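You operate a simulated robot arm through the tools that you are given. There is no shell and no other tool.

You are at the controls of a simulated robot arm. One attempt, no reset.

JOB
Scrub the green stain off the basin, then fill and drain it.
Fine: use the brush and put it back, fill to the line, pump off, drain shut again. Set down upright: scrub brush. What is to be rubbed or washed off counts as gone when no trace of it is left.

Only the result counts: the job must be done as asked and must still hold three seconds after the hand-in. Knocking over, shifting, dropping, spilling or breaking anything else fails it.

ROBOT AND FRAMES
A 7-joint arm with a fingered hand, fixed in place. Base frame: the origin is on the floor under the middle of its stand, x ahead of it, y to its left, z up. Lengths are in m, angles in degrees, forces in N, time in s.
With the tool pointing down near the work surface it reaches from about 0.2 to 0.8 m from the base axis. Its first joint turns from -166.0 to 166.0 degrees. Payload 4.9 kg.
Tool frame: the origin (TCP) lies between the finger pads and is the grasp point; the fingertips stand 0.032 m ahead of it; z points along the fingers, y is the line along which they close. The gripper opens to 0.192 m; its body begins 0.089 m behind the TCP. The gripper is a hand of 3 fingers: y runs from the thumb to the fingers, the wrist lies at [0, 0, -0.267] in the tool frame, and closing takes about 1.5 s.
Orientation is that of the tool frame in the base frame, as a unit quaternion [w, x, y, z]. With the fingers straight down and closing along the base's y, the tool's x points along the base's -x, its y along +y and its z along -z.

CONTROLS
- The arm moves only by the tool nudge_tool. Its argument "commands" is a list of rows, each an object (a shift or turn left out is 0, a gripper value left out holds the last) with "slide": the shift along the base's x, y, z in m, a list of three; "rot": the turn, a rotation vector about the base's x, y, z in degrees, a list of three. In form: [{"slide": [x, y, z], "rot": [ax, ay, az]}, ...]. A call has 1 to 20 rows; each row is the pose to reach, as a shift and turn from the pose commanded when the call began. "claw" is the finger opening in m, from 0 to 0.192, set as the call begins (left out, the last holds). Rows are played at 5 a second. More than 0.05 m and 8.6 degrees between two rows, or a gripper value outside its range, and nothing of the call is played. A pose out of reach is approached as far as the arm can. The call stops where the force on the tool passes 40 N (or 10 N more than at its start, if that is more) or the arm is blocked; 0.2 s more then pass. Each finger travels about 0.153 m/s and halts on what it meets, pressing with about 29 N; the grip force reading is that of the motor and also rises with nothing between the fingers. The clock runs only during rows and for 0.2 s after the last one: add rows that repeat a pose to give the fingers time. It gives the time, the measured TCP pose, the force on the tool (base axes), the opening and the grip force at its end, in the units of the frame above (readings bear some noise), with the torque about the TCP (base axes, N m) and any sound that the robot's microphone picked up.
- Cameras (640 x 400 px; columns grow to the right, rows downward): "scene" is fixed at [0.2167, -0.6581, 1.4679]; the picture's right is [0.98, -0.18, 0.00], its down [-0.09, -0.50, -0.86] and it looks along [0.16, 0.84, -0.51] (base axes); focal length 318 px, centre (320, 200). "wrist" rides on the gripper at [0.08, -0.046, -0.113] in the tool frame; the picture's right is [0.50, 0.87, 0.00], its down [-0.67, 0.39, -0.63] and it looks along [-0.55, 0.32, 0.78] (tool axes); focal length 226 px, centre (320, 200). There is no depth. A picture from a camera that has moved, and an enlarged one, comes with that camera's place and axes in the base frame and with its lens. The place of the scene camera against the robot may be out by one fixed shift of up to 0.018 m in any direction.
- camera(camera): a new picture of that camera. The clock stands still meanwhile.
- curl_fingers(finger1, finger2, thumb_bend): sets how far each is bent, from 0 (flat) to 1 (curled in); at 0.3 the hand is open as for a grip, at 0.7 the pads meet at the TCP. One left out holds its place. A second passes; each finger stops where it meets its share of the squeeze, and holds until it gets a number again. A gripper value or a shape takes the hand back. It gives what a move gives, with no picture; readings hold the bend of each and the force on the fingers (four entries, about 0 where the hand has none), thumb and palm.
- set_grasp(shape): the hand has 3 fingers and takes this shape, open, in about a second: jaw (thumb against the fingers, like two jaws); tri (thumb and two fingers); tip (a fingertip pinch); poke (one finger out to press); point (the index stretched); flat (the hand flat); cup (the hand cupped); fist (a fist). The gripper value then closes the fingers along that shape, each until it touches; the sizes above hold for jaw. It gives what a move gives, with no picture.
- close_up(camera, box): a new picture of the part [left, top, right, bottom] of that camera's present view, enlarged. The clock stands still meanwhile.
- close_job(): hands the job in; it is judged then, once.

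Nothing tells you positions but the pictures and the camera data. Unless the task says otherwise, let go and move clear before handing in.

The tools are called after ">>>" by a JSON object that holds its "op" and its "data". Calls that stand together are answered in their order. nudge_tool: Moves the arm, as the interface text tells. Its arguments: {"type":"object","properties":{"commands":{"type":"array","items":{"type":"object","properties":{"slide":{"type":"array","items":{"type":"number"}},"rot":{"type":"array","items":{"type":"number"}}}}},"claw":{"type":"number"}},"required":["commands"]} The other tools are called the same way: set_grasp (shape) gives the hand a shape; curl_fingers (finger1, finger2, thumb_bend) moves the fingers one by one; camera (camera) takes a picture; close_up (camera, box) takes an enlarged picture of a part of a camera's view; close_job () hands the job in.

At the start:

```text
time_s: 0.0
position: [0.4351, 0.3981, 1.1124]
tool_rot: [0.0, 0.0, 1.0, 0.0]
ft_force: [0.3, 0.1, -0.5]
moment: [0.04, 0.0, -0.01]
grip_width: 0.1922
grip_force: 0.0
shape: jaw
bend: [0.3, 0.3, 0.3]
finger forces: [0.0, 0.1, 0.0, 0.0, 0.0, 0.1]
```

scene: 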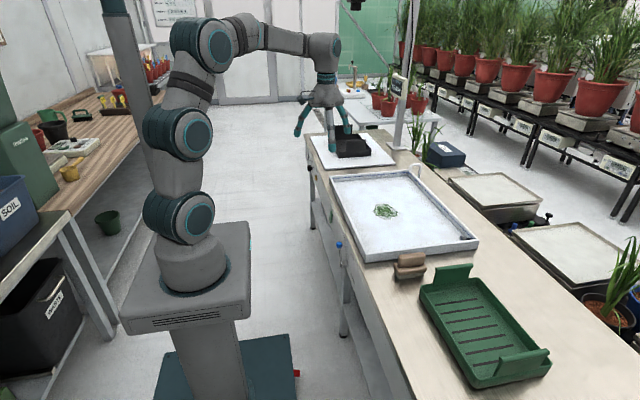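
wrist: 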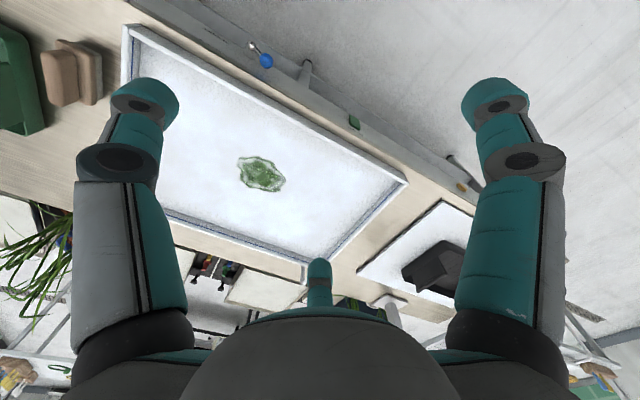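

I see a white basin on a bench with a green stain near its middle, a brown scrub brush in front of it, a green rack, and levers or valves near the bench edge. I'll take enlarged pictures first to identify the controls.

>>> {"op": "close_up", "data": {"camera": "scene", "box": [300, 130, 500, 270]}}

>>> {"op": "close_up", "data": {"camera": "scene", "box": [320, 230, 480, 330]}}

>>> {"op": "close_up", "data": {"camera": "scene", "box": [300, 40, 460, 180]}}

>>> {"op": "close_up", "data": {"camera": "wrist", "box": [100, 0, 500, 260]}}

```text
2.86 times, centred on (400, 200) of scene
camera zoom: at [0.2167, -0.6581, 1.4679], right [0.98, -0.18, 0.0], down [-0.09, -0.5, -0.86], along [0.16, 0.84, -0.51], focal length 907 px, centre (91, 200)
```

zoom: 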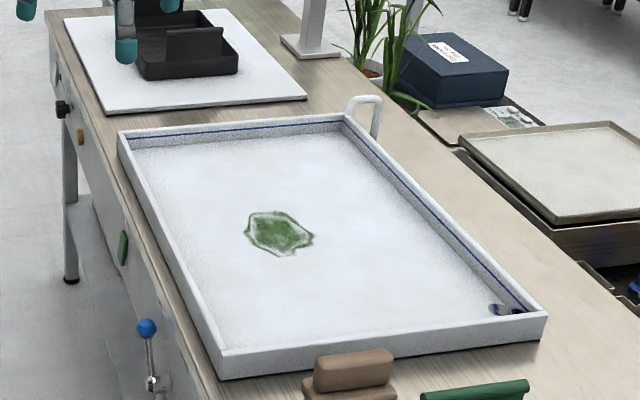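

```text
4.00 times, centred on (400, 280) of scene
camera zoom: at [0.2167, -0.6581, 1.4679], right [0.98, -0.18, 0.0], down [-0.09, -0.5, -0.86], along [0.16, 0.84, -0.51], focal length 1270 px, centre (0, -120)
```

zoom: 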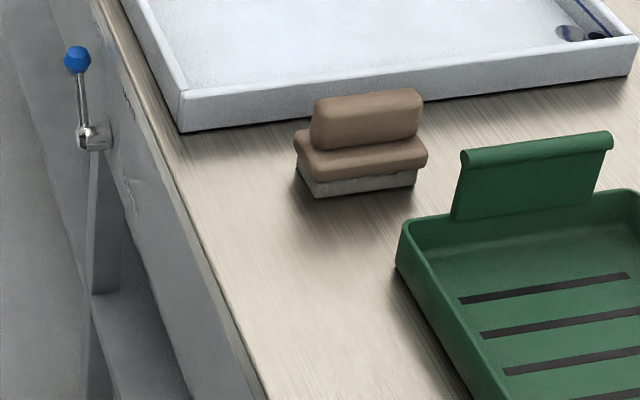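

```text
2.86 times, centred on (380, 110) of scene
camera zoom: at [0.2167, -0.6581, 1.4679], right [0.98, -0.18, 0.0], down [-0.09, -0.5, -0.86], along [0.16, 0.84, -0.51], focal length 907 px, centre (149, 457)
```

zoom: 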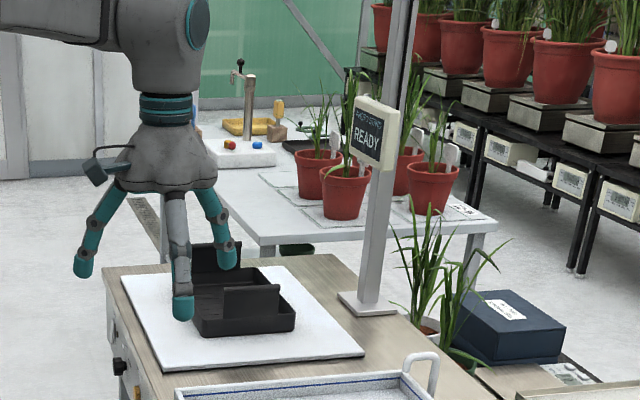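

```text
1.54 times, centred on (300, 130) of wrist
camera zoom: at [0.3552, 0.352, 1.2251], right [-0.5, 0.87, 0.0], down [0.67, 0.39, 0.63], along [0.55, 0.32, -0.78], focal length 348 px, centre (351, 308)
```

zoom: 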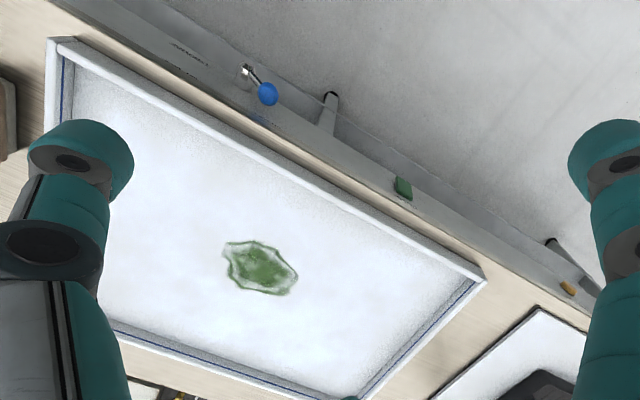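

The stain works out at about (0.69, 0.38, 0.755), and the brush at about (0.64, 0.02). The controls sit on the bench's front panel, so I'll move the hand back, clear of the bench, to read their labels with the wrist camera.

>>> {"op": "nudge_tool", "data": {"commands": [{"slide": [-0.015, -0.03, -0.02], "rot": [0, -2, 0]}, {"slide": [-0.03, -0.06, -0.04], "rot": [0, -4, 0]}, {"slide": [-0.045, -0.09, -0.06], "rot": [0, -6, 0]}, {"slide": [-0.06, -0.12, -0.08], "rot": [0, -8, 0]}, {"slide": [-0.075, -0.15, -0.1], "rot": [0, -10, 0]}, {"slide": [-0.09, -0.18, -0.12], "rot": [0, -12, 0]}, {"slide": [-0.105, -0.21, -0.14], "rot": [0, -14, 0]}, {"slide": [-0.105, -0.24, -0.16], "rot": [0, -16, 0]}, {"slide": [-0.105, -0.27, -0.18], "rot": [0, -18, 0]}, {"slide": [-0.105, -0.298, -0.2], "rot": [0, -20, 0]}]}}

>>> {"op": "camera", "data": {"camera": "wrist"}}

>>> {"op": "camera", "data": {"camera": "scene"}}

```text
time_s: 2.2
position: [0.3313, 0.0977, 0.9119]
tool_rot: [0.175, 0.0, 0.985, 0.0]
ft_force: [0.6, 0.5, -0.3]
moment: [-0.01, -0.03, 0.03]
grip_width: 0.1918
grip_force: 0.0
shape: jaw
bend: [0.3, 0.3, 0.3]
finger forces: [0.1, 0.1, 0.1, 0.0, 0.0, 0.0]
```

```text
taken
camera wrist: at [0.217, 0.0521, 0.9894], right [-0.47, 0.87, -0.17], down [0.41, 0.39, 0.82], along [0.78, 0.32, -0.54], focal length 226 px, centre (320, 200)
```

wrist: 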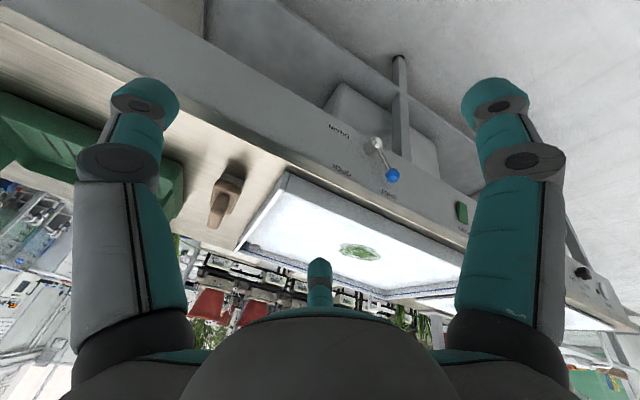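

```text
taken
```

scene: 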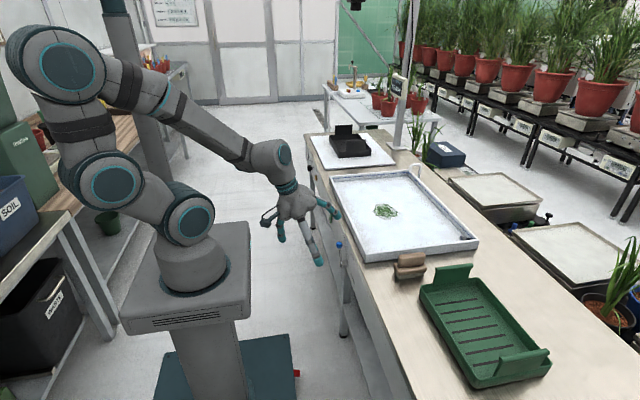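

The panel's labels are in view, though the image is upside down. I'll enlarge it to read them.

>>> {"op": "close_up", "data": {"camera": "wrist", "box": [310, 100, 430, 220]}}

>>> {"op": "close_up", "data": {"camera": "wrist", "box": [430, 170, 640, 340]}}

>>> {"op": "close_up", "data": {"camera": "scene", "box": [380, 60, 430, 110]}}

```text
3.33 times, centred on (370, 160) of wrist
camera zoom: at [0.217, 0.0521, 0.9894], right [-0.47, 0.87, -0.17], down [0.41, 0.39, 0.82], along [0.78, 0.32, -0.54], focal length 754 px, centre (153, 333)
```

zoom: 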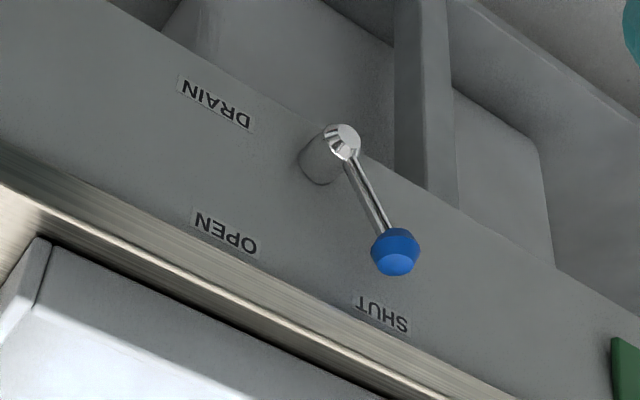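

```text
2.35 times, centred on (535, 255) of wrist
camera zoom: at [0.217, 0.0521, 0.9894], right [-0.47, 0.87, -0.17], down [0.41, 0.39, 0.82], along [0.78, 0.32, -0.54], focal length 532 px, centre (-186, 71)
```

zoom: 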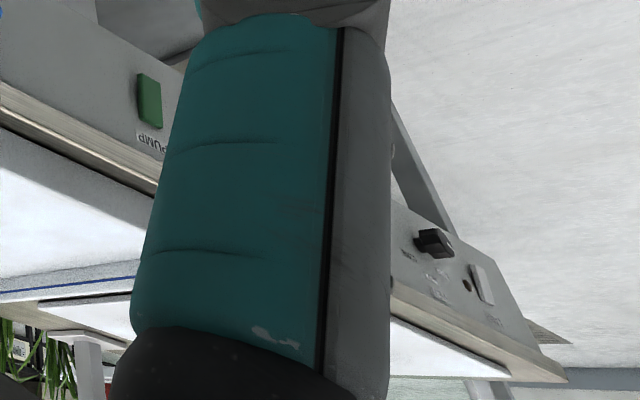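

```text
8.00 times, centred on (405, 85) of scene
camera zoom: at [0.2167, -0.6581, 1.4679], right [0.98, -0.18, 0.0], down [-0.09, -0.5, -0.86], along [0.16, 0.84, -0.51], focal length 2540 px, centre (-360, 1120)
```

zoom: 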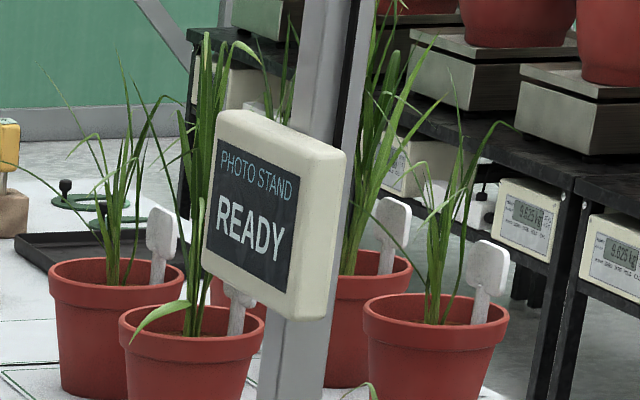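

The drain lever has a blue ball at about (0.47, 0.29, 0.69) and now stands at SHUT. OPEN lies toward -y. The green PUMP switch is at about (0.485, 0.526, 0.668). I'll move in for a closer look at it.

>>> {"op": "nudge_tool", "data": {"commands": [{"slide": [0, 0.04, -0.01]}, {"slide": [0, 0.08, -0.025]}, {"slide": [0, 0.12, -0.04]}, {"slide": [0, 0.16, -0.055]}, {"slide": [0, 0.2, -0.07]}, {"slide": [0, 0.24, -0.08]}, {"slide": [0, 0.28, -0.09]}, {"slide": [0, 0.32, -0.1]}, {"slide": [0, 0.35, -0.11]}]}}

>>> {"op": "camera", "data": {"camera": "wrist"}}

```text
time_s: 4.2
position: [0.3313, 0.4485, 0.8066]
tool_rot: [0.173, 0.0, 0.985, 0.0]
ft_force: [-0.5, 0.7, 0.3]
moment: [-0.01, -0.02, -0.01]
grip_width: 0.1922
grip_force: 0.0
shape: jaw
bend: [0.3, 0.3, 0.3]
finger forces: [0.1, 0.0, 0.1, 0.0, 0.0, 0.1]
```

```text
taken
camera wrist: at [0.2171, 0.4038, 0.8845], right [-0.47, 0.87, -0.17], down [0.42, 0.39, 0.82], along [0.78, 0.32, -0.54], focal length 226 px, centre (320, 200)
```

wrist: 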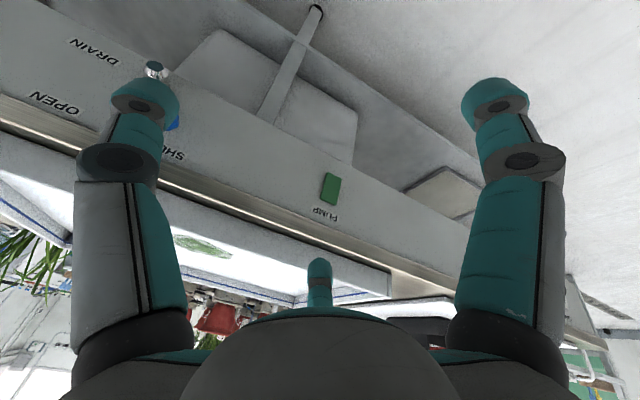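

>>> {"op": "close_up", "data": {"camera": "wrist", "box": [290, 155, 370, 235]}}

>>> {"op": "close_up", "data": {"camera": "wrist", "box": [0, 140, 460, 320]}}

>>> {"op": "close_up", "data": {"camera": "scene", "box": [400, 150, 480, 250]}}

>>> {"op": "close_up", "data": {"camera": "scene", "box": [380, 240, 440, 290]}}

```text
5.00 times, centred on (330, 195) of wrist
camera zoom: at [0.2171, 0.4038, 0.8845], right [-0.47, 0.87, -0.17], down [0.42, 0.39, 0.82], along [0.78, 0.32, -0.54], focal length 1130 px, centre (270, 225)
```

zoom: 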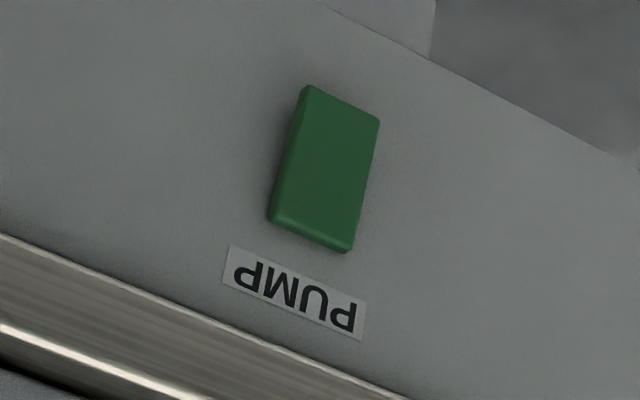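

```text
1.39 times, centred on (230, 230) of wrist
camera zoom: at [0.2171, 0.4038, 0.8845], right [-0.47, 0.87, -0.17], down [0.42, 0.39, 0.82], along [0.78, 0.32, -0.54], focal length 314 px, centre (445, 158)
```

zoom: 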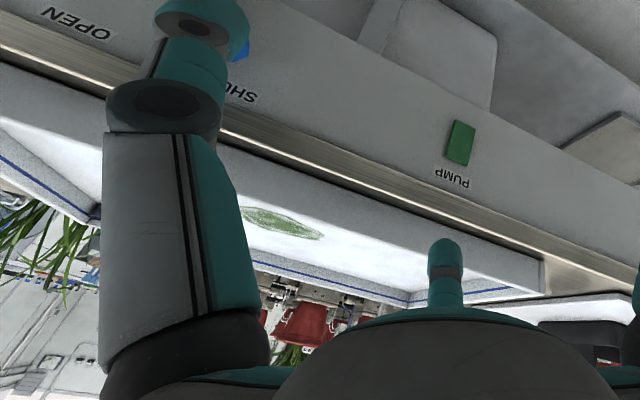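

```text
4.00 times, centred on (440, 200) of scene
camera zoom: at [0.2167, -0.6581, 1.4679], right [0.98, -0.18, 0.0], down [-0.09, -0.5, -0.86], along [0.16, 0.84, -0.51], focal length 1270 px, centre (-160, 200)
```

zoom: 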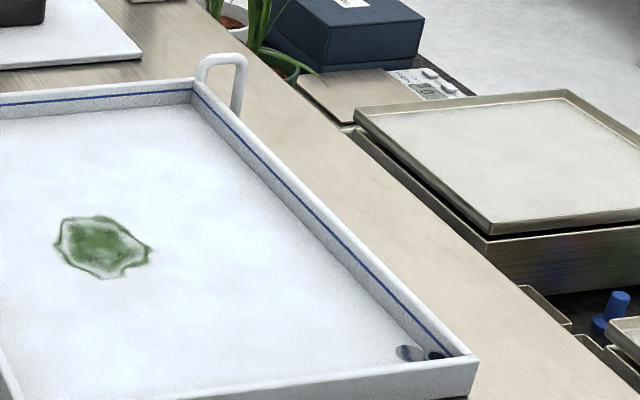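

```text
8.00 times, centred on (410, 265) of scene
camera zoom: at [0.2167, -0.6581, 1.4679], right [0.98, -0.18, 0.0], down [-0.09, -0.5, -0.86], along [0.16, 0.84, -0.51], focal length 2540 px, centre (-400, -320)
```

zoom: 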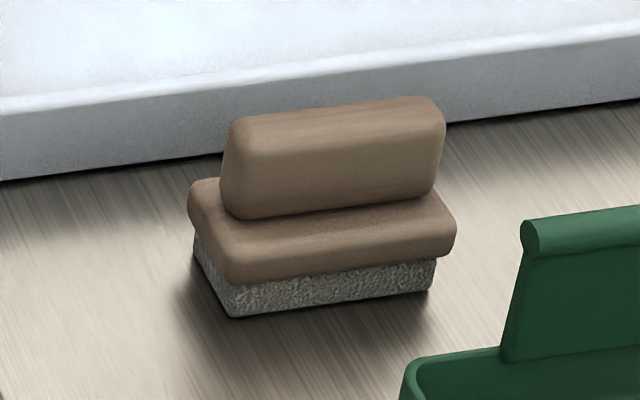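

The pump switch is a flat green plate, and the brush handle lies along x at about (0.625, 0.02). Next I'll raise the hand and look at the brush from closer.

>>> {"op": "nudge_tool", "data": {"commands": [{"slide": [0, 0, 0.045], "rot": [0, 2, 0]}, {"slide": [0, -0.01, 0.09], "rot": [0, 4, 0]}, {"slide": [0, -0.03, 0.13], "rot": [0, 6, 0]}, {"slide": [0.01, -0.06, 0.161], "rot": [0, 8, 0]}, {"slide": [0.02, -0.1, 0.161], "rot": [0, 10, 0]}, {"slide": [0.04, -0.14, 0.161], "rot": [0, 12, 0]}, {"slide": [0.06, -0.18, 0.161], "rot": [0, 14, 0]}, {"slide": [0.08, -0.22, 0.161], "rot": [0, 16, 0]}, {"slide": [0.1, -0.26, 0.161], "rot": [0, 18, 0]}, {"slide": [0.12, -0.3, 0.161], "rot": [0, 20, 0]}, {"slide": [0.14, -0.34, 0.161], "rot": [0, 20, 0]}, {"slide": [0.16, -0.38, 0.161], "rot": [0, 20, 0]}, {"slide": [0.17, -0.42, 0.161], "rot": [0, 20, 0]}, {"slide": [0.18, -0.46, 0.161], "rot": [0, 20, 0]}, {"slide": [0.183, -0.49, 0.161], "rot": [0, 20, 0]}, {"slide": [0.183, -0.49, 0.161], "rot": [0, 20, 0]}]}}

>>> {"op": "camera", "data": {"camera": "wrist"}}

>>> {"op": "camera", "data": {"camera": "scene"}}

```text
time_s: 7.6
position: [0.5117, -0.0388, 0.96]
tool_rot: [0.0, 0.0, 1.0, 0.0]
ft_force: [-0.3, 0.1, 0.5]
moment: [0.0, -0.01, 0.01]
grip_width: 0.1918
grip_force: 0.1
shape: jaw
bend: [0.3, 0.3, 0.3]
finger forces: [0.1, 0.0, 0.0, 0.1, 0.0, 0.0]
```

```text
taken
camera wrist: at [0.4319, -0.0859, 1.0727], right [-0.5, 0.87, 0.0], down [0.67, 0.39, 0.63], along [0.55, 0.32, -0.78], focal length 226 px, centre (320, 200)
```

wrist: 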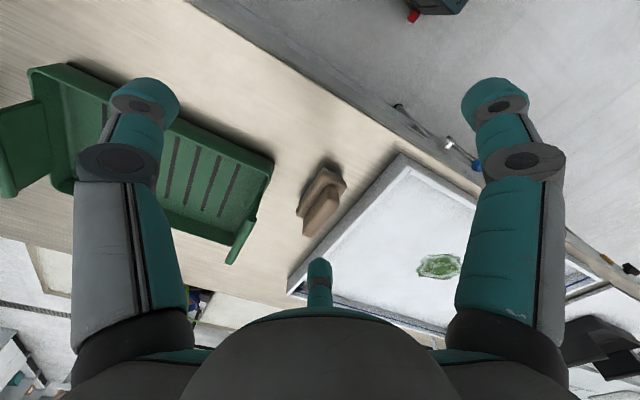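

```text
taken
```

scene: 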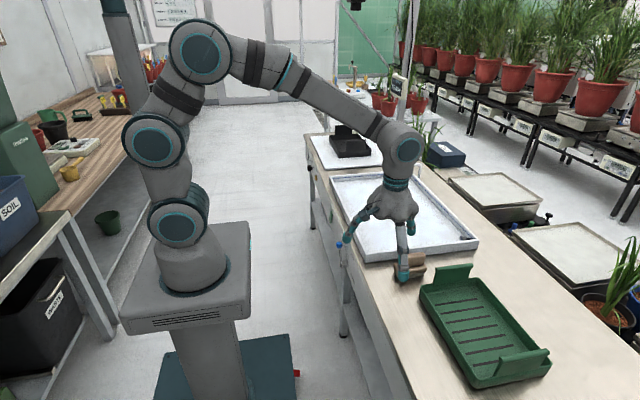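

>>> {"op": "close_up", "data": {"camera": "wrist", "box": [270, 140, 370, 260]}}

>>> {"op": "close_up", "data": {"camera": "wrist", "box": [200, 120, 460, 300]}}

```text
3.33 times, centred on (320, 200) of wrist
camera zoom: at [0.4319, -0.0859, 1.0727], right [-0.5, 0.87, 0.0], down [0.67, 0.39, 0.63], along [0.55, 0.32, -0.78], focal length 754 px, centre (320, 200)
```

zoom: 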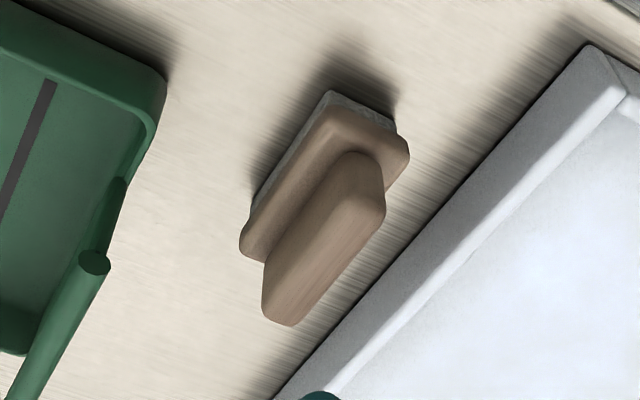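

```text
2.22 times, centred on (330, 210) of wrist
camera zoom: at [0.4319, -0.0859, 1.0727], right [-0.5, 0.87, 0.0], down [0.67, 0.39, 0.63], along [0.55, 0.32, -0.78], focal length 502 px, centre (298, 178)
```

zoom: 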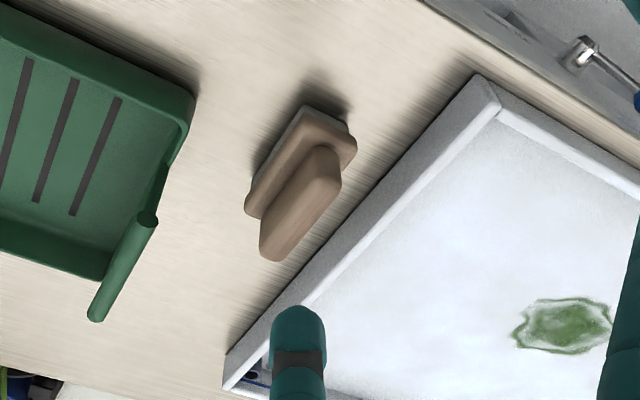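

The brush handle runs along x, centred near (0.62, 0.022) with its top at about z 0.857. I'll partly close the fingers, move above it and come partway down, then check the alignment.

>>> {"op": "nudge_tool", "data": {"commands": [{"slide": [0, 0, 0]}, {"slide": [0.035, 0.02, 0]}, {"slide": [0.07, 0.04, 0]}, {"slide": [0.11, 0.061, 0]}, {"slide": [0.11, 0.061, -0.02]}, {"slide": [0.11, 0.061, -0.04]}, {"slide": [0.11, 0.061, -0.04]}], "claw": 0.09}}

>>> {"op": "close_up", "data": {"camera": "scene", "box": [350, 190, 470, 300]}}

>>> {"op": "camera", "data": {"camera": "wrist"}}

```text
time_s: 9.2
position: [0.6212, 0.0207, 0.9229]
tool_rot: [0.001, 0.0, 1.0, 0.0]
ft_force: [-0.6, -0.1, -0.6]
moment: [-0.03, -0.01, -0.02]
grip_width: 0.09
grip_force: 0.0
shape: jaw
bend: [0.38, 0.38, 0.7]
finger forces: [0.0, 0.0, 0.0, 0.0, 0.0, 0.1]
```

```text
3.64 times, centred on (410, 245) of scene
camera zoom: at [0.2167, -0.6581, 1.4679], right [0.98, -0.18, 0.0], down [-0.09, -0.5, -0.86], along [0.16, 0.84, -0.51], focal length 1155 px, centre (-7, 36)
```

zoom: 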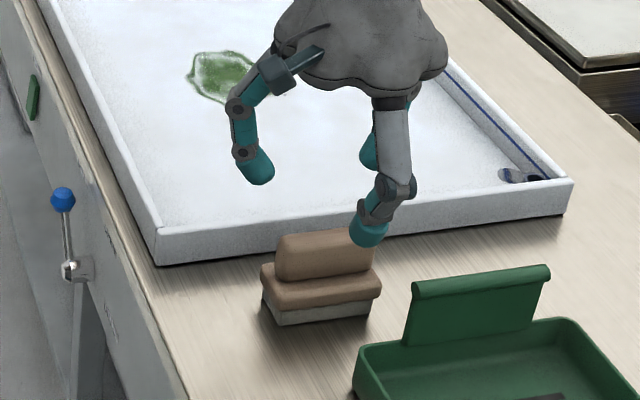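

```text
taken
camera wrist: at [0.5418, -0.0252, 1.0348], right [-0.5, 0.87, 0.0], down [0.67, 0.39, 0.63], along [0.55, 0.32, -0.78], focal length 226 px, centre (320, 200)
```

wrist: 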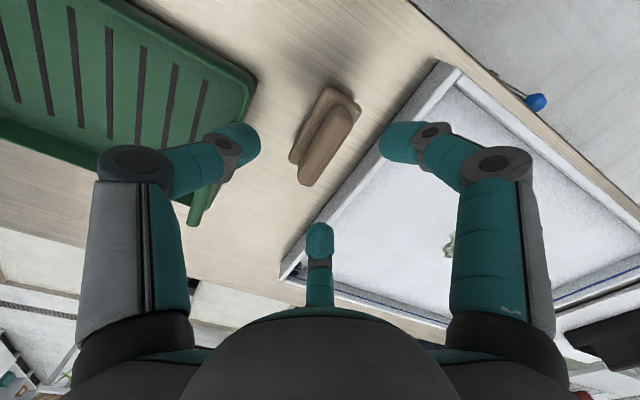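

In jaw shape the two fingers sit about 0.1 m apart in x, which is wider than the handle is long. I'll raise the hand and see whether another hand shape suits it better.

>>> {"op": "nudge_tool", "data": {"commands": [{"slide": [0, 0, 0.03]}, {"slide": [0, 0, 0.06]}]}}

>>> {"op": "set_grasp", "data": {"shape": "tri"}}

>>> {"op": "camera", "data": {"camera": "wrist"}}

>>> {"op": "close_up", "data": {"camera": "scene", "box": [340, 170, 480, 300]}}

```text
time_s: 9.8
position: [0.6227, 0.0219, 0.9825]
tool_rot: [-0.001, 0.0, 1.0, 0.0]
ft_force: [-0.4, -0.2, 0.2]
moment: [0.02, 0.01, 0.0]
grip_width: 0.0905
grip_force: 0.1
shape: jaw
bend: [0.38, 0.38, 0.7]
finger forces: [0.0, 0.1, 0.0, 0.0, 0.0, 0.0]
```

```text
time_s: 10.7
position: [0.6217, 0.0217, 0.9814]
tool_rot: [0.0, 0.0, 1.0, 0.0]
ft_force: [-0.3, -0.4, -0.1]
moment: [-0.03, 0.01, 0.0]
grip_width: 0.1917
grip_force: 0.1
shape: tri
bend: [0.3, 0.3, 0.3]
finger forces: [0.0, 0.0, 0.1, 0.1, 0.1, 0.1]
```

```text
taken
camera wrist: at [0.5425, -0.0246, 1.0944], right [-0.5, 0.87, 0.0], down [0.67, 0.39, 0.63], along [0.55, 0.32, -0.78], focal length 226 px, centre (320, 200)
```

wrist: 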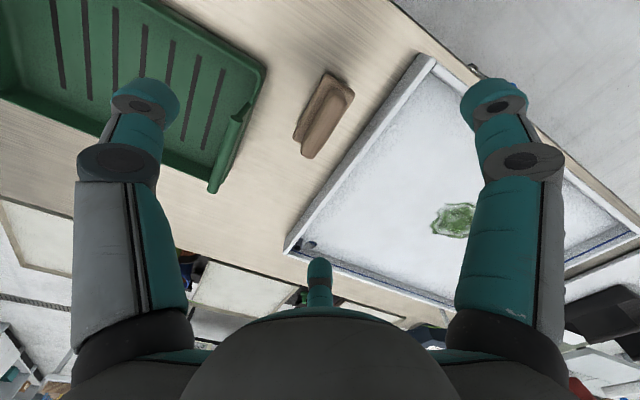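

```text
3.08 times, centred on (410, 235) of scene
camera zoom: at [0.2167, -0.6581, 1.4679], right [0.98, -0.18, 0.0], down [-0.09, -0.5, -0.86], along [0.16, 0.84, -0.51], focal length 977 px, centre (43, 92)
```

zoom: 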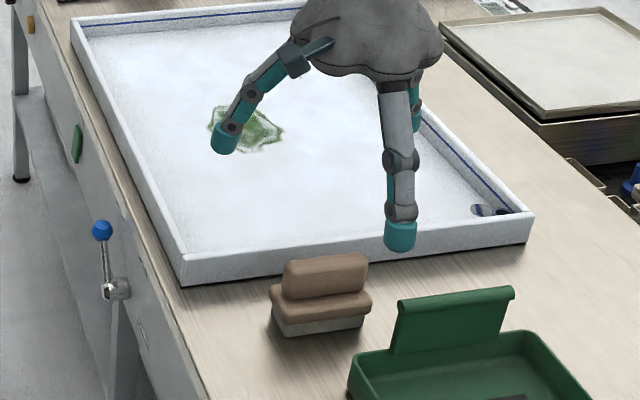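

>>> {"op": "nudge_tool", "data": {"commands": [{"slide": [0, 0, 0]}, {"slide": [0, 0, 0]}, {"slide": [0, 0, 0]}, {"slide": [0, 0, 0]}, {"slide": [0, 0, 0]}, {"slide": [0, 0, 0]}], "claw": 0.03}}

>>> {"op": "camera", "data": {"camera": "wrist"}}

>>> {"op": "close_up", "data": {"camera": "scene", "box": [340, 170, 480, 300]}}

```text
time_s: 12.1
position: [0.6223, 0.0203, 0.9817]
tool_rot: [0.0, 0.0, 1.0, 0.0]
ft_force: [-0.5, 0.4, -0.2]
moment: [0.01, 0.0, -0.03]
grip_width: 0.0305
grip_force: 0.1
shape: tri
bend: [0.76, 0.76, 0.7]
finger forces: [0.1, 0.0, 0.1, 0.0, 0.0, 0.0]
```

```text
taken
camera wrist: at [0.5425, -0.0246, 1.0946], right [-0.5, 0.87, 0.0], down [0.67, 0.39, 0.63], along [0.55, 0.32, -0.78], focal length 226 px, centre (320, 200)
```

wrist: 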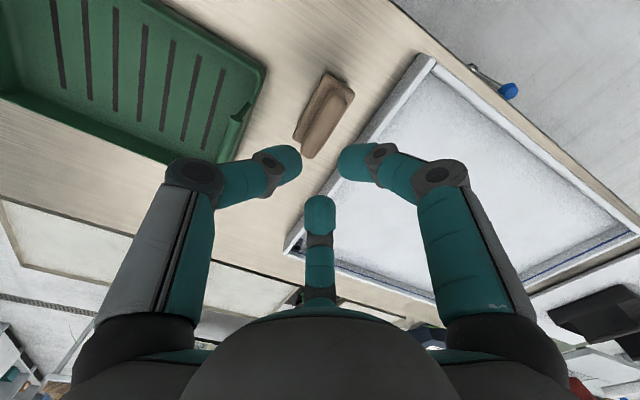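

```text
3.08 times, centred on (410, 235) of scene
camera zoom: at [0.2167, -0.6581, 1.4679], right [0.98, -0.18, 0.0], down [-0.09, -0.5, -0.86], along [0.16, 0.84, -0.51], focal length 977 px, centre (43, 92)
```

zoom: 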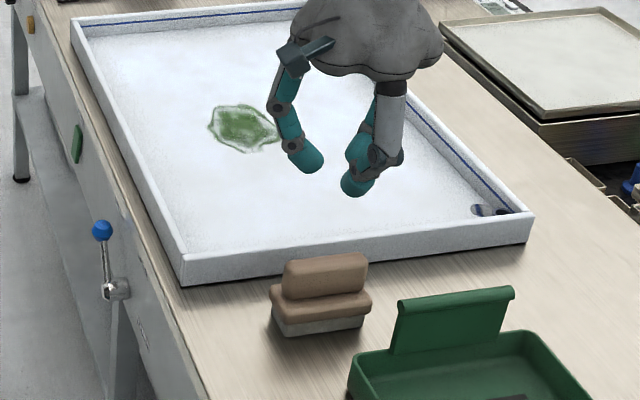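

This is a radial three-finger hand, with the digits 120° apart. The best grip on the handle is with the hand turned +90° about z, so the thumb is at the handle's +x end and the two fingers pinch its long sides. I'll turn it up here in the clear.

>>> {"op": "nudge_tool", "data": {"commands": [{"rot": [0, 0, 7.5]}, {"rot": [0, 0, 15]}, {"rot": [0, 0, 22.5]}, {"rot": [0, 0, 30]}, {"rot": [0, 0, 37.5]}, {"rot": [0, 0, 45]}, {"rot": [0, 0, 52.5]}, {"rot": [0, 0, 60]}, {"rot": [0, 0, 67.5]}, {"rot": [0, 0, 75]}, {"rot": [0, 0, 82.5]}, {"rot": [0, 0, 90]}, {"rot": [0, 0, 90], "slide": [0.005, 0, 0]}], "claw": 0.1}}

>>> {"op": "camera", "data": {"camera": "wrist"}}

>>> {"op": "camera", "data": {"camera": "scene"}}

```text
time_s: 14.9
position: [0.6274, 0.0214, 0.9831]
tool_rot: [-0.001, 0.707, -0.707, 0.0]
ft_force: [0.1, 0.0, 0.3]
moment: [0.03, -0.01, -0.02]
grip_width: 0.0996
grip_force: 0.0
shape: tri
bend: [0.36, 0.36, 0.7]
finger forces: [0.0, 0.0, 0.0, 0.0, 0.1, 0.0]
```

```text
taken
camera wrist: at [0.6739, -0.0583, 1.0955], right [-0.87, -0.5, 0.0], down [-0.39, 0.67, 0.63], along [-0.32, 0.55, -0.78], focal length 226 px, centre (320, 200)
```

wrist: 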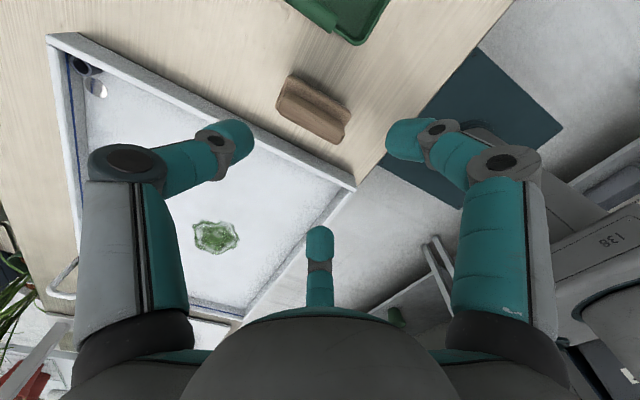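

```text
taken
```

scene: 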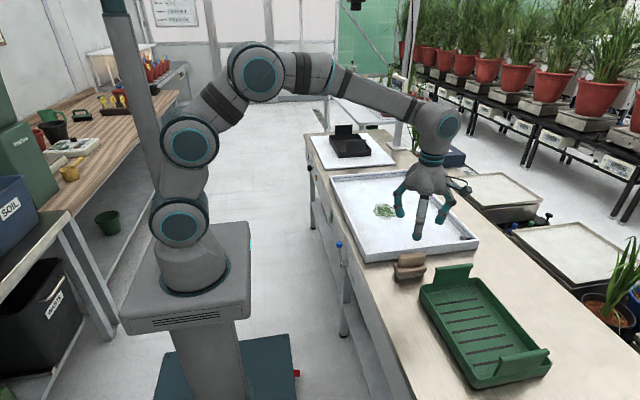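

>>> {"op": "close_up", "data": {"camera": "wrist", "box": [260, 60, 370, 160]}}

>>> {"op": "close_up", "data": {"camera": "wrist", "box": [40, 30, 240, 200]}}

```text
4.00 times, centred on (315, 110) of wrist
camera zoom: at [0.6739, -0.0583, 1.0955], right [-0.87, -0.5, 0.0], down [-0.39, 0.67, 0.63], along [-0.32, 0.55, -0.78], focal length 904 px, centre (340, 560)
```

zoom: 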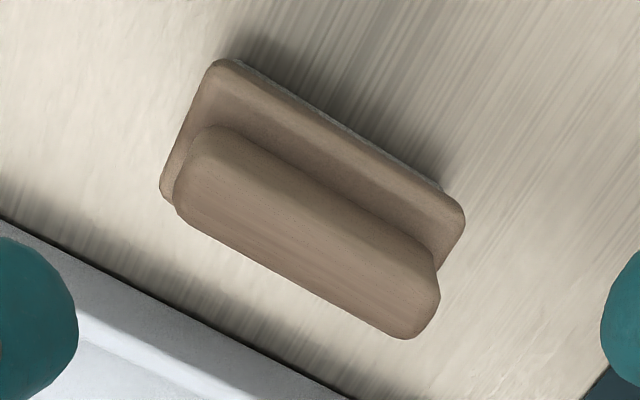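

```text
2.35 times, centred on (140, 115) of wrist
camera zoom: at [0.6739, -0.0583, 1.0955], right [-0.87, -0.5, 0.0], down [-0.39, 0.67, 0.63], along [-0.32, 0.55, -0.78], focal length 532 px, centre (744, 400)
```

zoom: 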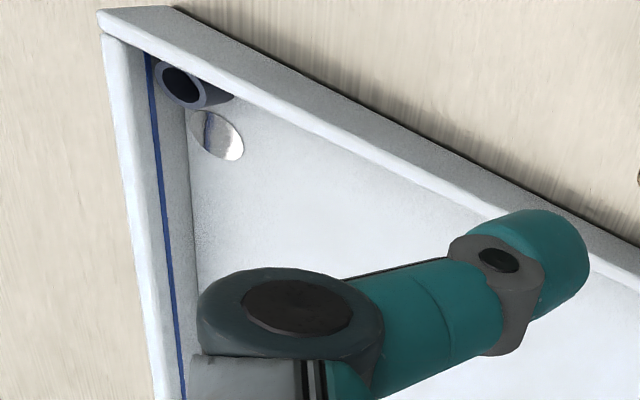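

Triangulating from the two wrist views puts the brush centre at about (0.633, 0.030), its handle top at z≈0.83 and the bench at about 0.75. I'll line up over it and come partway down.

>>> {"op": "nudge_tool", "data": {"commands": [{"slide": [0.007, 0.004, 0]}, {"slide": [0.0136, 0.0086, -0.02]}, {"slide": [0.0136, 0.0086, -0.05]}, {"slide": [0.0136, 0.0086, -0.08]}, {"slide": [0.0136, 0.0086, -0.1]}, {"slide": [0.0136, 0.0086, -0.1]}], "claw": 0.09}}

>>> {"op": "camera", "data": {"camera": "wrist"}}

>>> {"op": "close_up", "data": {"camera": "scene", "box": [370, 210, 470, 300]}}

```text
time_s: 16.3
position: [0.6409, 0.0322, 0.884]
tool_rot: [0.0, 0.707, -0.707, 0.001]
ft_force: [0.4, 0.4, 0.5]
moment: [-0.01, 0.01, 0.01]
grip_width: 0.0906
grip_force: 0.1
shape: tri
bend: [0.38, 0.38, 0.7]
finger forces: [0.0, 0.0, 0.0, 0.0, 0.0, 0.0]
```

```text
taken
camera wrist: at [0.6872, -0.0483, 0.997], right [-0.87, -0.5, 0.0], down [-0.39, 0.67, 0.63], along [-0.32, 0.55, -0.78], focal length 226 px, centre (320, 200)
```

wrist: 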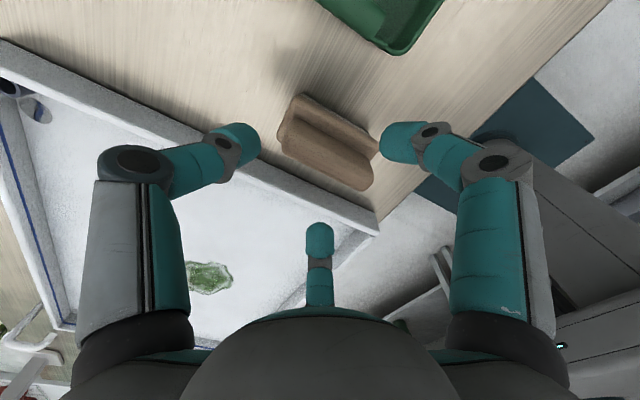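

```text
4.44 times, centred on (420, 255) of scene
camera zoom: at [0.2167, -0.6581, 1.4679], right [0.98, -0.18, 0.0], down [-0.09, -0.5, -0.86], along [0.16, 0.84, -0.51], focal length 1411 px, centre (-124, -44)
```

zoom: 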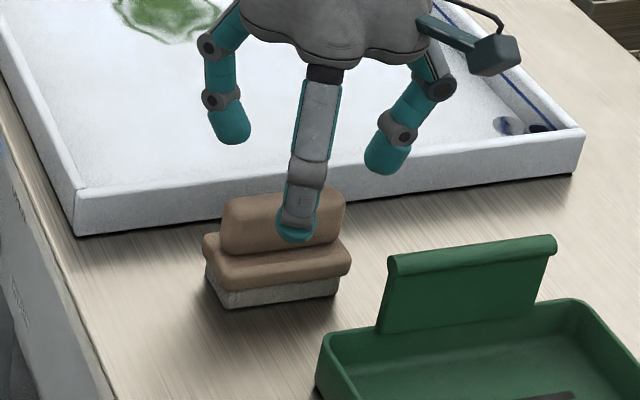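

>>> {"op": "close_up", "data": {"camera": "wrist", "box": [200, 70, 440, 220]}}

```text
2.67 times, centred on (320, 145) of wrist
camera zoom: at [0.6872, -0.0483, 0.997], right [-0.87, -0.5, 0.0], down [-0.39, 0.67, 0.63], along [-0.32, 0.55, -0.78], focal length 603 px, centre (320, 347)
```

zoom: 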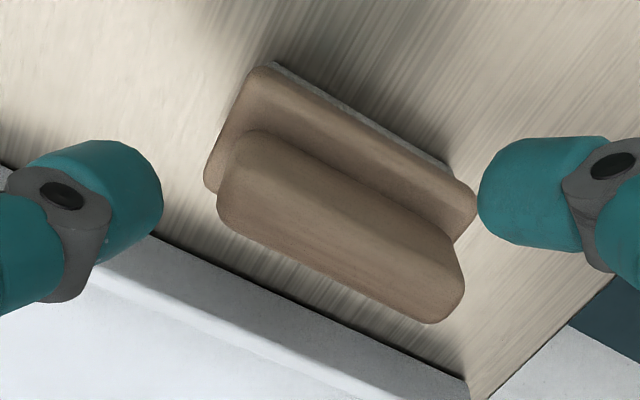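

The handle is centred between the digits, at about (0.630, 0.033). I'll narrow the opening slightly and go down to the grasp height.

>>> {"op": "nudge_tool", "data": {"commands": [{"slide": [0.003, 0.0, 0]}, {"slide": [0.003, 0.0, 0]}, {"slide": [0.003, 0.0, -0.01]}, {"slide": [0.003, 0.0, -0.02]}, {"slide": [0.003, 0.0, -0.03]}, {"slide": [0.003, 0.0, -0.04]}, {"slide": [0.003, 0.0, -0.045]}], "claw": 0.085}}

>>> {"op": "camera", "data": {"camera": "wrist"}}

>>> {"op": "close_up", "data": {"camera": "scene", "box": [370, 210, 470, 300]}}

```text
time_s: 17.9
position: [0.6442, 0.0299, 0.8384]
tool_rot: [0.0, 0.708, -0.707, 0.0]
ft_force: [0.8, 1.4, 0.1]
moment: [0.01, 0.0, 0.0]
grip_width: 0.0856
grip_force: 0.1
shape: tri
bend: [0.39, 0.39, 0.7]
finger forces: [0.1, 0.1, 0.0, 0.0, 0.0, 0.0]
```

```text
taken
camera wrist: at [0.6894, -0.0498, 0.9505], right [-0.87, -0.5, 0.0], down [-0.39, 0.67, 0.63], along [-0.32, 0.55, -0.78], focal length 226 px, centre (320, 200)
```

wrist: 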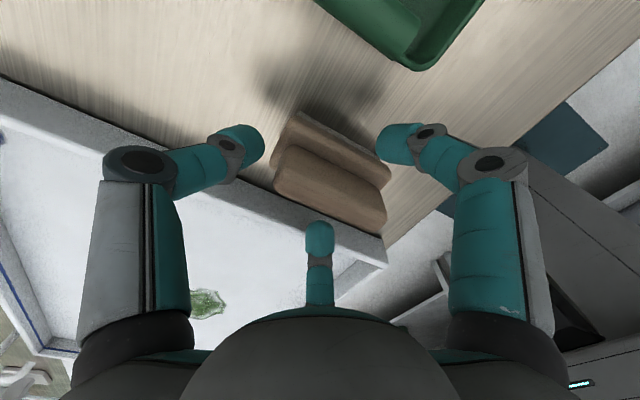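

```text
4.44 times, centred on (420, 255) of scene
camera zoom: at [0.2167, -0.6581, 1.4679], right [0.98, -0.18, 0.0], down [-0.09, -0.5, -0.86], along [0.16, 0.84, -0.51], focal length 1411 px, centre (-124, -44)
```

zoom: 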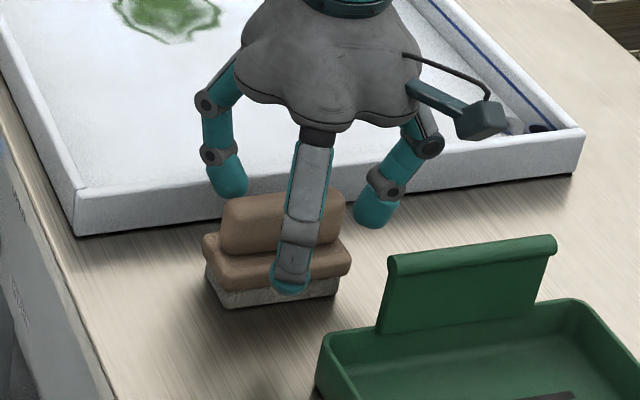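

>>> {"op": "nudge_tool", "data": {"commands": [{"slide": [0, 0.002, -0.005]}, {"slide": [0, 0.002, -0.008]}]}}

>>> {"op": "nudge_tool", "data": {"commands": [{"slide": [0, 0, 0]}, {"slide": [0, 0, 0]}, {"slide": [0, 0, 0]}, {"slide": [0, 0, 0]}], "claw": 0.04}}

>>> {"op": "close_up", "data": {"camera": "wrist", "box": [200, 70, 440, 280]}}

>>> {"op": "close_up", "data": {"camera": "scene", "box": [370, 210, 470, 300]}}

```text
time_s: 18.5
position: [0.6437, 0.0308, 0.8307]
tool_rot: [0.0, 0.707, -0.707, 0.0]
ft_force: [0.3, 0.5, 0.3]
moment: [0.01, 0.03, 0.01]
grip_width: 0.0853
grip_force: 0.0
shape: tri
bend: [0.39, 0.39, 0.7]
finger forces: [0.1, 0.0, 0.0, 0.0, 0.1, 0.1]
```

```text
time_s: 19.5
position: [0.645, 0.0316, 0.8306]
tool_rot: [-0.001, 0.707, -0.707, 0.001]
ft_force: [2.0, -0.4, 4.5]
moment: [-0.06, 0.27, 0.01]
grip_width: 0.0326
grip_force: 29.0
shape: tri
bend: [0.77, 0.77, 0.68]
finger forces: [26.9, 24.0, 0.0, 0.1, 19.6, 0.1]
```

```text
1.90 times, centred on (320, 175) of wrist
camera zoom: at [0.6896, -0.0482, 0.9432], right [-0.87, -0.5, 0.0], down [-0.39, 0.67, 0.63], along [-0.32, 0.55, -0.78], focal length 431 px, centre (320, 248)
```

zoom: 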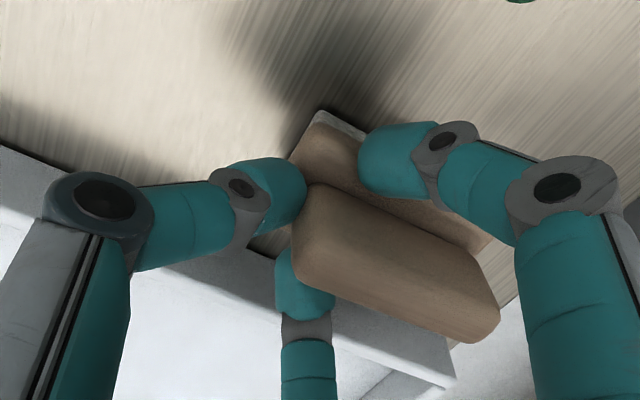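

```text
4.44 times, centred on (420, 255) of scene
camera zoom: at [0.2167, -0.6581, 1.4679], right [0.98, -0.18, 0.0], down [-0.09, -0.5, -0.86], along [0.16, 0.84, -0.51], focal length 1411 px, centre (-124, -44)
```

zoom: 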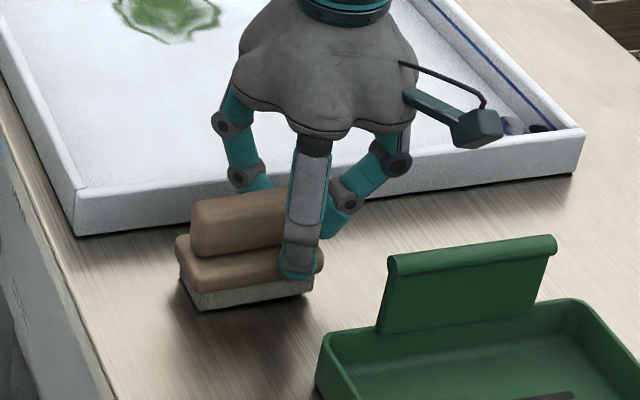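

The fingers have hold of the handle; closing shifted the brush about 2 cm toward -x in the grip. I'll lift it a little and check the hold.

>>> {"op": "nudge_tool", "data": {"commands": [{"slide": [0, 0, 0]}, {"slide": [0, 0, 0.01]}, {"slide": [0, 0, 0.03]}, {"slide": [0, 0, 0.05]}, {"slide": [0, 0, 0.07]}, {"slide": [0, 0, 0.09]}, {"slide": [0, 0, 0.09]}], "claw": 0.0}}

>>> {"op": "camera", "data": {"camera": "wrist"}}

>>> {"op": "close_up", "data": {"camera": "scene", "box": [350, 180, 470, 290]}}

```text
time_s: 21.1
position: [0.6456, 0.0321, 0.92]
tool_rot: [0.001, -0.707, 0.707, 0.0]
ft_force: [-0.3, 0.1, -1.9]
moment: [0.01, -0.03, 0.01]
grip_width: 0.0299
grip_force: 28.9
shape: tri
bend: [0.76, 0.77, 0.67]
finger forces: [23.8, 23.0, 0.0, 0.0, 17.6, 0.1]
```

```text
taken
camera wrist: at [0.6909, -0.0477, 1.0327], right [-0.87, -0.5, 0.0], down [-0.39, 0.67, 0.63], along [-0.32, 0.55, -0.78], focal length 226 px, centre (320, 200)
```

wrist: 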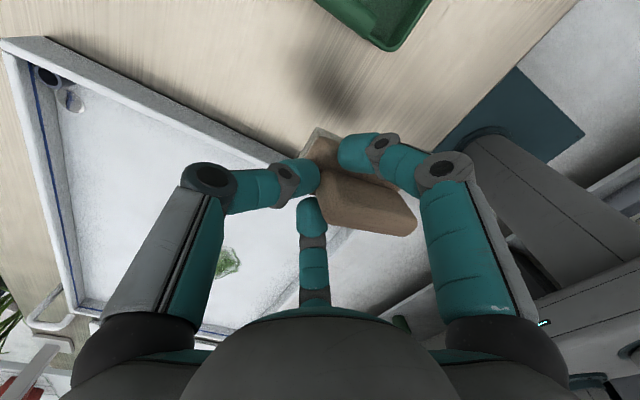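

```text
3.64 times, centred on (410, 235) of scene
camera zoom: at [0.2167, -0.6581, 1.4679], right [0.98, -0.18, 0.0], down [-0.09, -0.5, -0.86], along [0.16, 0.84, -0.51], focal length 1155 px, centre (-7, 73)
```

zoom: 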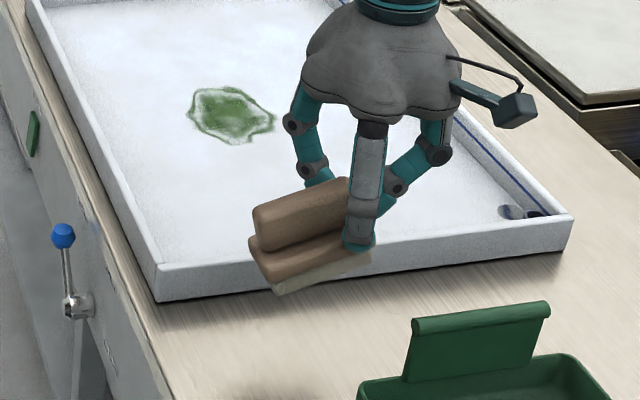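

Held off-centre, with the thumb pushing on its end, the brush tilted in the grip. I'll set it back on its original spot and re-grip it with only the two fingers, at the middle of the handle, so it hangs level.

>>> {"op": "nudge_tool", "data": {"commands": [{"slide": [0.008, 0, -0.01]}, {"slide": [0.0165, 0, -0.03]}, {"slide": [0.0165, 0, -0.05]}, {"slide": [0.0165, 0, -0.065]}, {"slide": [0.0165, 0, -0.075]}, {"slide": [0.0165, 0, -0.08]}, {"slide": [0.0165, 0, -0.084]}, {"slide": [0.0165, 0, -0.087]}, {"slide": [0.0165, 0, -0.0894]}]}}

>>> {"op": "close_up", "data": {"camera": "scene", "box": [370, 210, 470, 300]}}

```text
time_s: 23.1
position: [0.6621, 0.0307, 0.8319]
tool_rot: [0.0, 0.707, -0.707, 0.0]
ft_force: [2.4, -0.7, 5.7]
moment: [-0.01, 0.29, -0.01]
grip_width: 0.0292
grip_force: 29.6
shape: tri
bend: [0.77, 0.77, 0.67]
finger forces: [25.4, 24.6, 0.1, 0.1, 15.6, 0.0]
```

```text
4.44 times, centred on (420, 255) of scene
camera zoom: at [0.2167, -0.6581, 1.4679], right [0.98, -0.18, 0.0], down [-0.09, -0.5, -0.86], along [0.16, 0.84, -0.51], focal length 1411 px, centre (-124, -44)
```

zoom: 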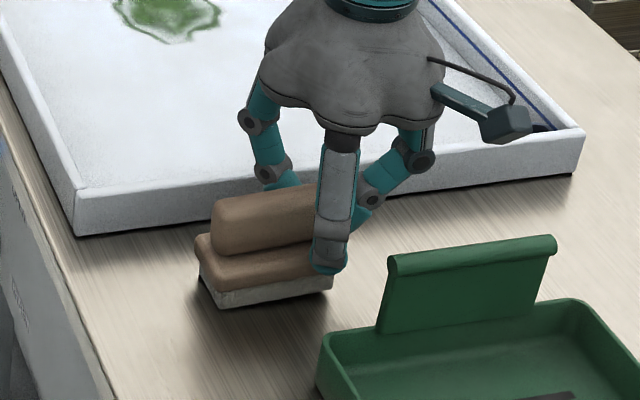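

>>> {"op": "nudge_tool", "data": {"commands": [{"slide": [0, 0, 0]}, {"slide": [0, 0, 0]}, {"slide": [0, 0, 0]}, {"slide": [0, 0, 0]}], "claw": 0.085}}

>>> {"op": "close_up", "data": {"camera": "scene", "box": [370, 210, 470, 300]}}

>>> {"op": "close_up", "data": {"camera": "wrist", "box": [200, 70, 440, 280]}}

```text
time_s: 24.1
position: [0.6611, 0.0302, 0.8328]
tool_rot: [-0.001, -0.707, 0.707, 0.0]
ft_force: [0.2, -1.2, 0.4]
moment: [0.0, -0.02, 0.01]
grip_width: 0.0847
grip_force: 0.1
shape: tri
bend: [0.39, 0.39, 0.7]
finger forces: [0.0, 0.1, 0.0, 0.0, 0.0, 0.0]
```

```text
4.44 times, centred on (420, 255) of scene
camera zoom: at [0.2167, -0.6581, 1.4679], right [0.98, -0.18, 0.0], down [-0.09, -0.5, -0.86], along [0.16, 0.84, -0.51], focal length 1411 px, centre (-124, -44)
```

zoom: 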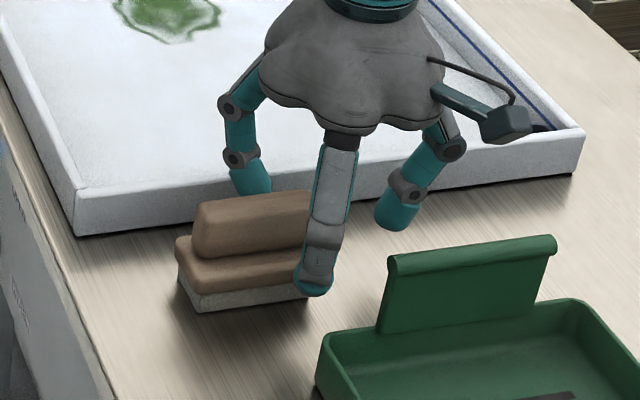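

```text
1.90 times, centred on (320, 175) of wrist
camera zoom: at [0.7077, -0.0487, 0.9442], right [-0.87, -0.5, 0.0], down [-0.39, 0.67, 0.63], along [-0.32, 0.55, -0.78], focal length 431 px, centre (320, 248)
```

zoom: 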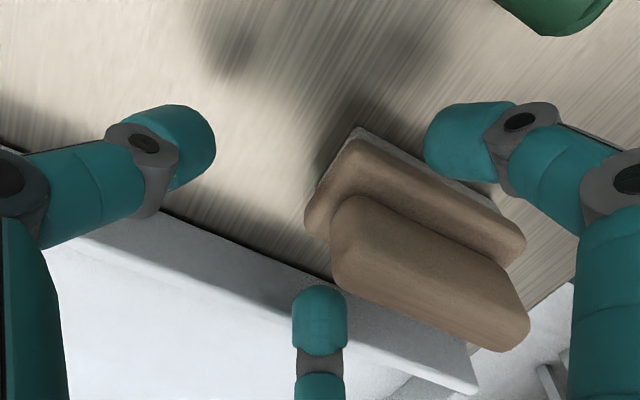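

Opening dragged the brush about 2 cm toward -x; it now stands upright with its centre near x≈0.611. I'll shift so the finger line falls on the handle's middle, then close only the two fingers.

>>> {"op": "nudge_tool", "data": {"commands": [{"slide": [-0.012, 0.001, 0]}, {"slide": [-0.024, 0.001, 0]}, {"slide": [-0.036, 0.001, 0]}, {"slide": [-0.036, 0.001, 0]}]}}

>>> {"op": "close_up", "data": {"camera": "wrist", "box": [200, 70, 440, 280]}}

```text
time_s: 25.1
position: [0.625, 0.0316, 0.8322]
tool_rot: [0.0, 0.707, -0.707, 0.0]
ft_force: [0.4, 0.4, 0.5]
moment: [0.02, 0.01, -0.01]
grip_width: 0.0847
grip_force: 0.0
shape: tri
bend: [0.39, 0.39, 0.7]
finger forces: [0.0, 0.0, 0.0, 0.0, 0.0, 0.0]
```

```text
1.90 times, centred on (320, 175) of wrist
camera zoom: at [0.6713, -0.0482, 0.944], right [-0.87, -0.5, 0.0], down [-0.39, 0.67, 0.63], along [-0.32, 0.55, -0.78], focal length 431 px, centre (320, 248)
```

zoom: 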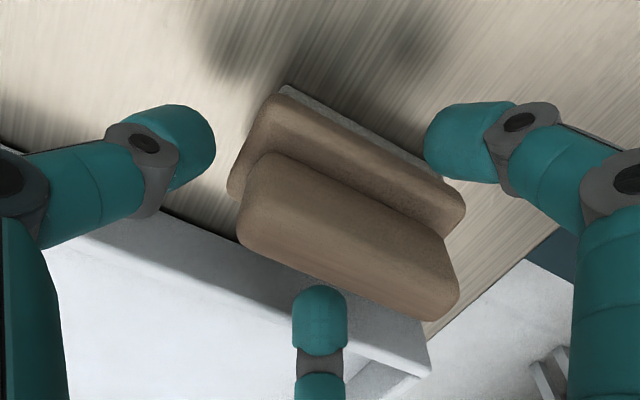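

>>> {"op": "curl_fingers", "data": {"finger1": 0.6, "finger2": 0.6}}

>>> {"op": "close_up", "data": {"camera": "wrist", "box": [200, 70, 440, 280]}}

```text
time_s: 26.1
position: [0.625, 0.0306, 0.8307]
tool_rot: [0.0, -0.707, 0.708, 0.0]
ft_force: [0.2, 0.0, 0.0]
moment: [-0.01, 0.01, -0.02]
grip_width: 0.0612
grip_force: 0.8
shape: fingers
bend: [0.59, 0.59, 0.7]
finger forces: [0.9, 0.9, 0.0, 0.1, 0.0, 0.0]
```

```text
1.90 times, centred on (320, 175) of wrist
camera zoom: at [0.6714, -0.0483, 0.9441], right [-0.87, -0.5, 0.0], down [-0.39, 0.67, 0.63], along [-0.32, 0.55, -0.78], focal length 431 px, centre (320, 248)
```

zoom: 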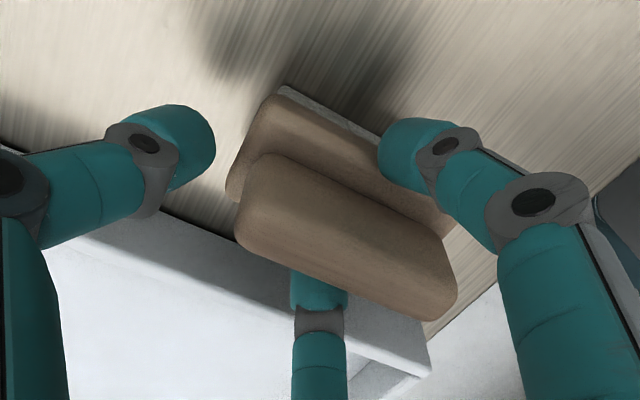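

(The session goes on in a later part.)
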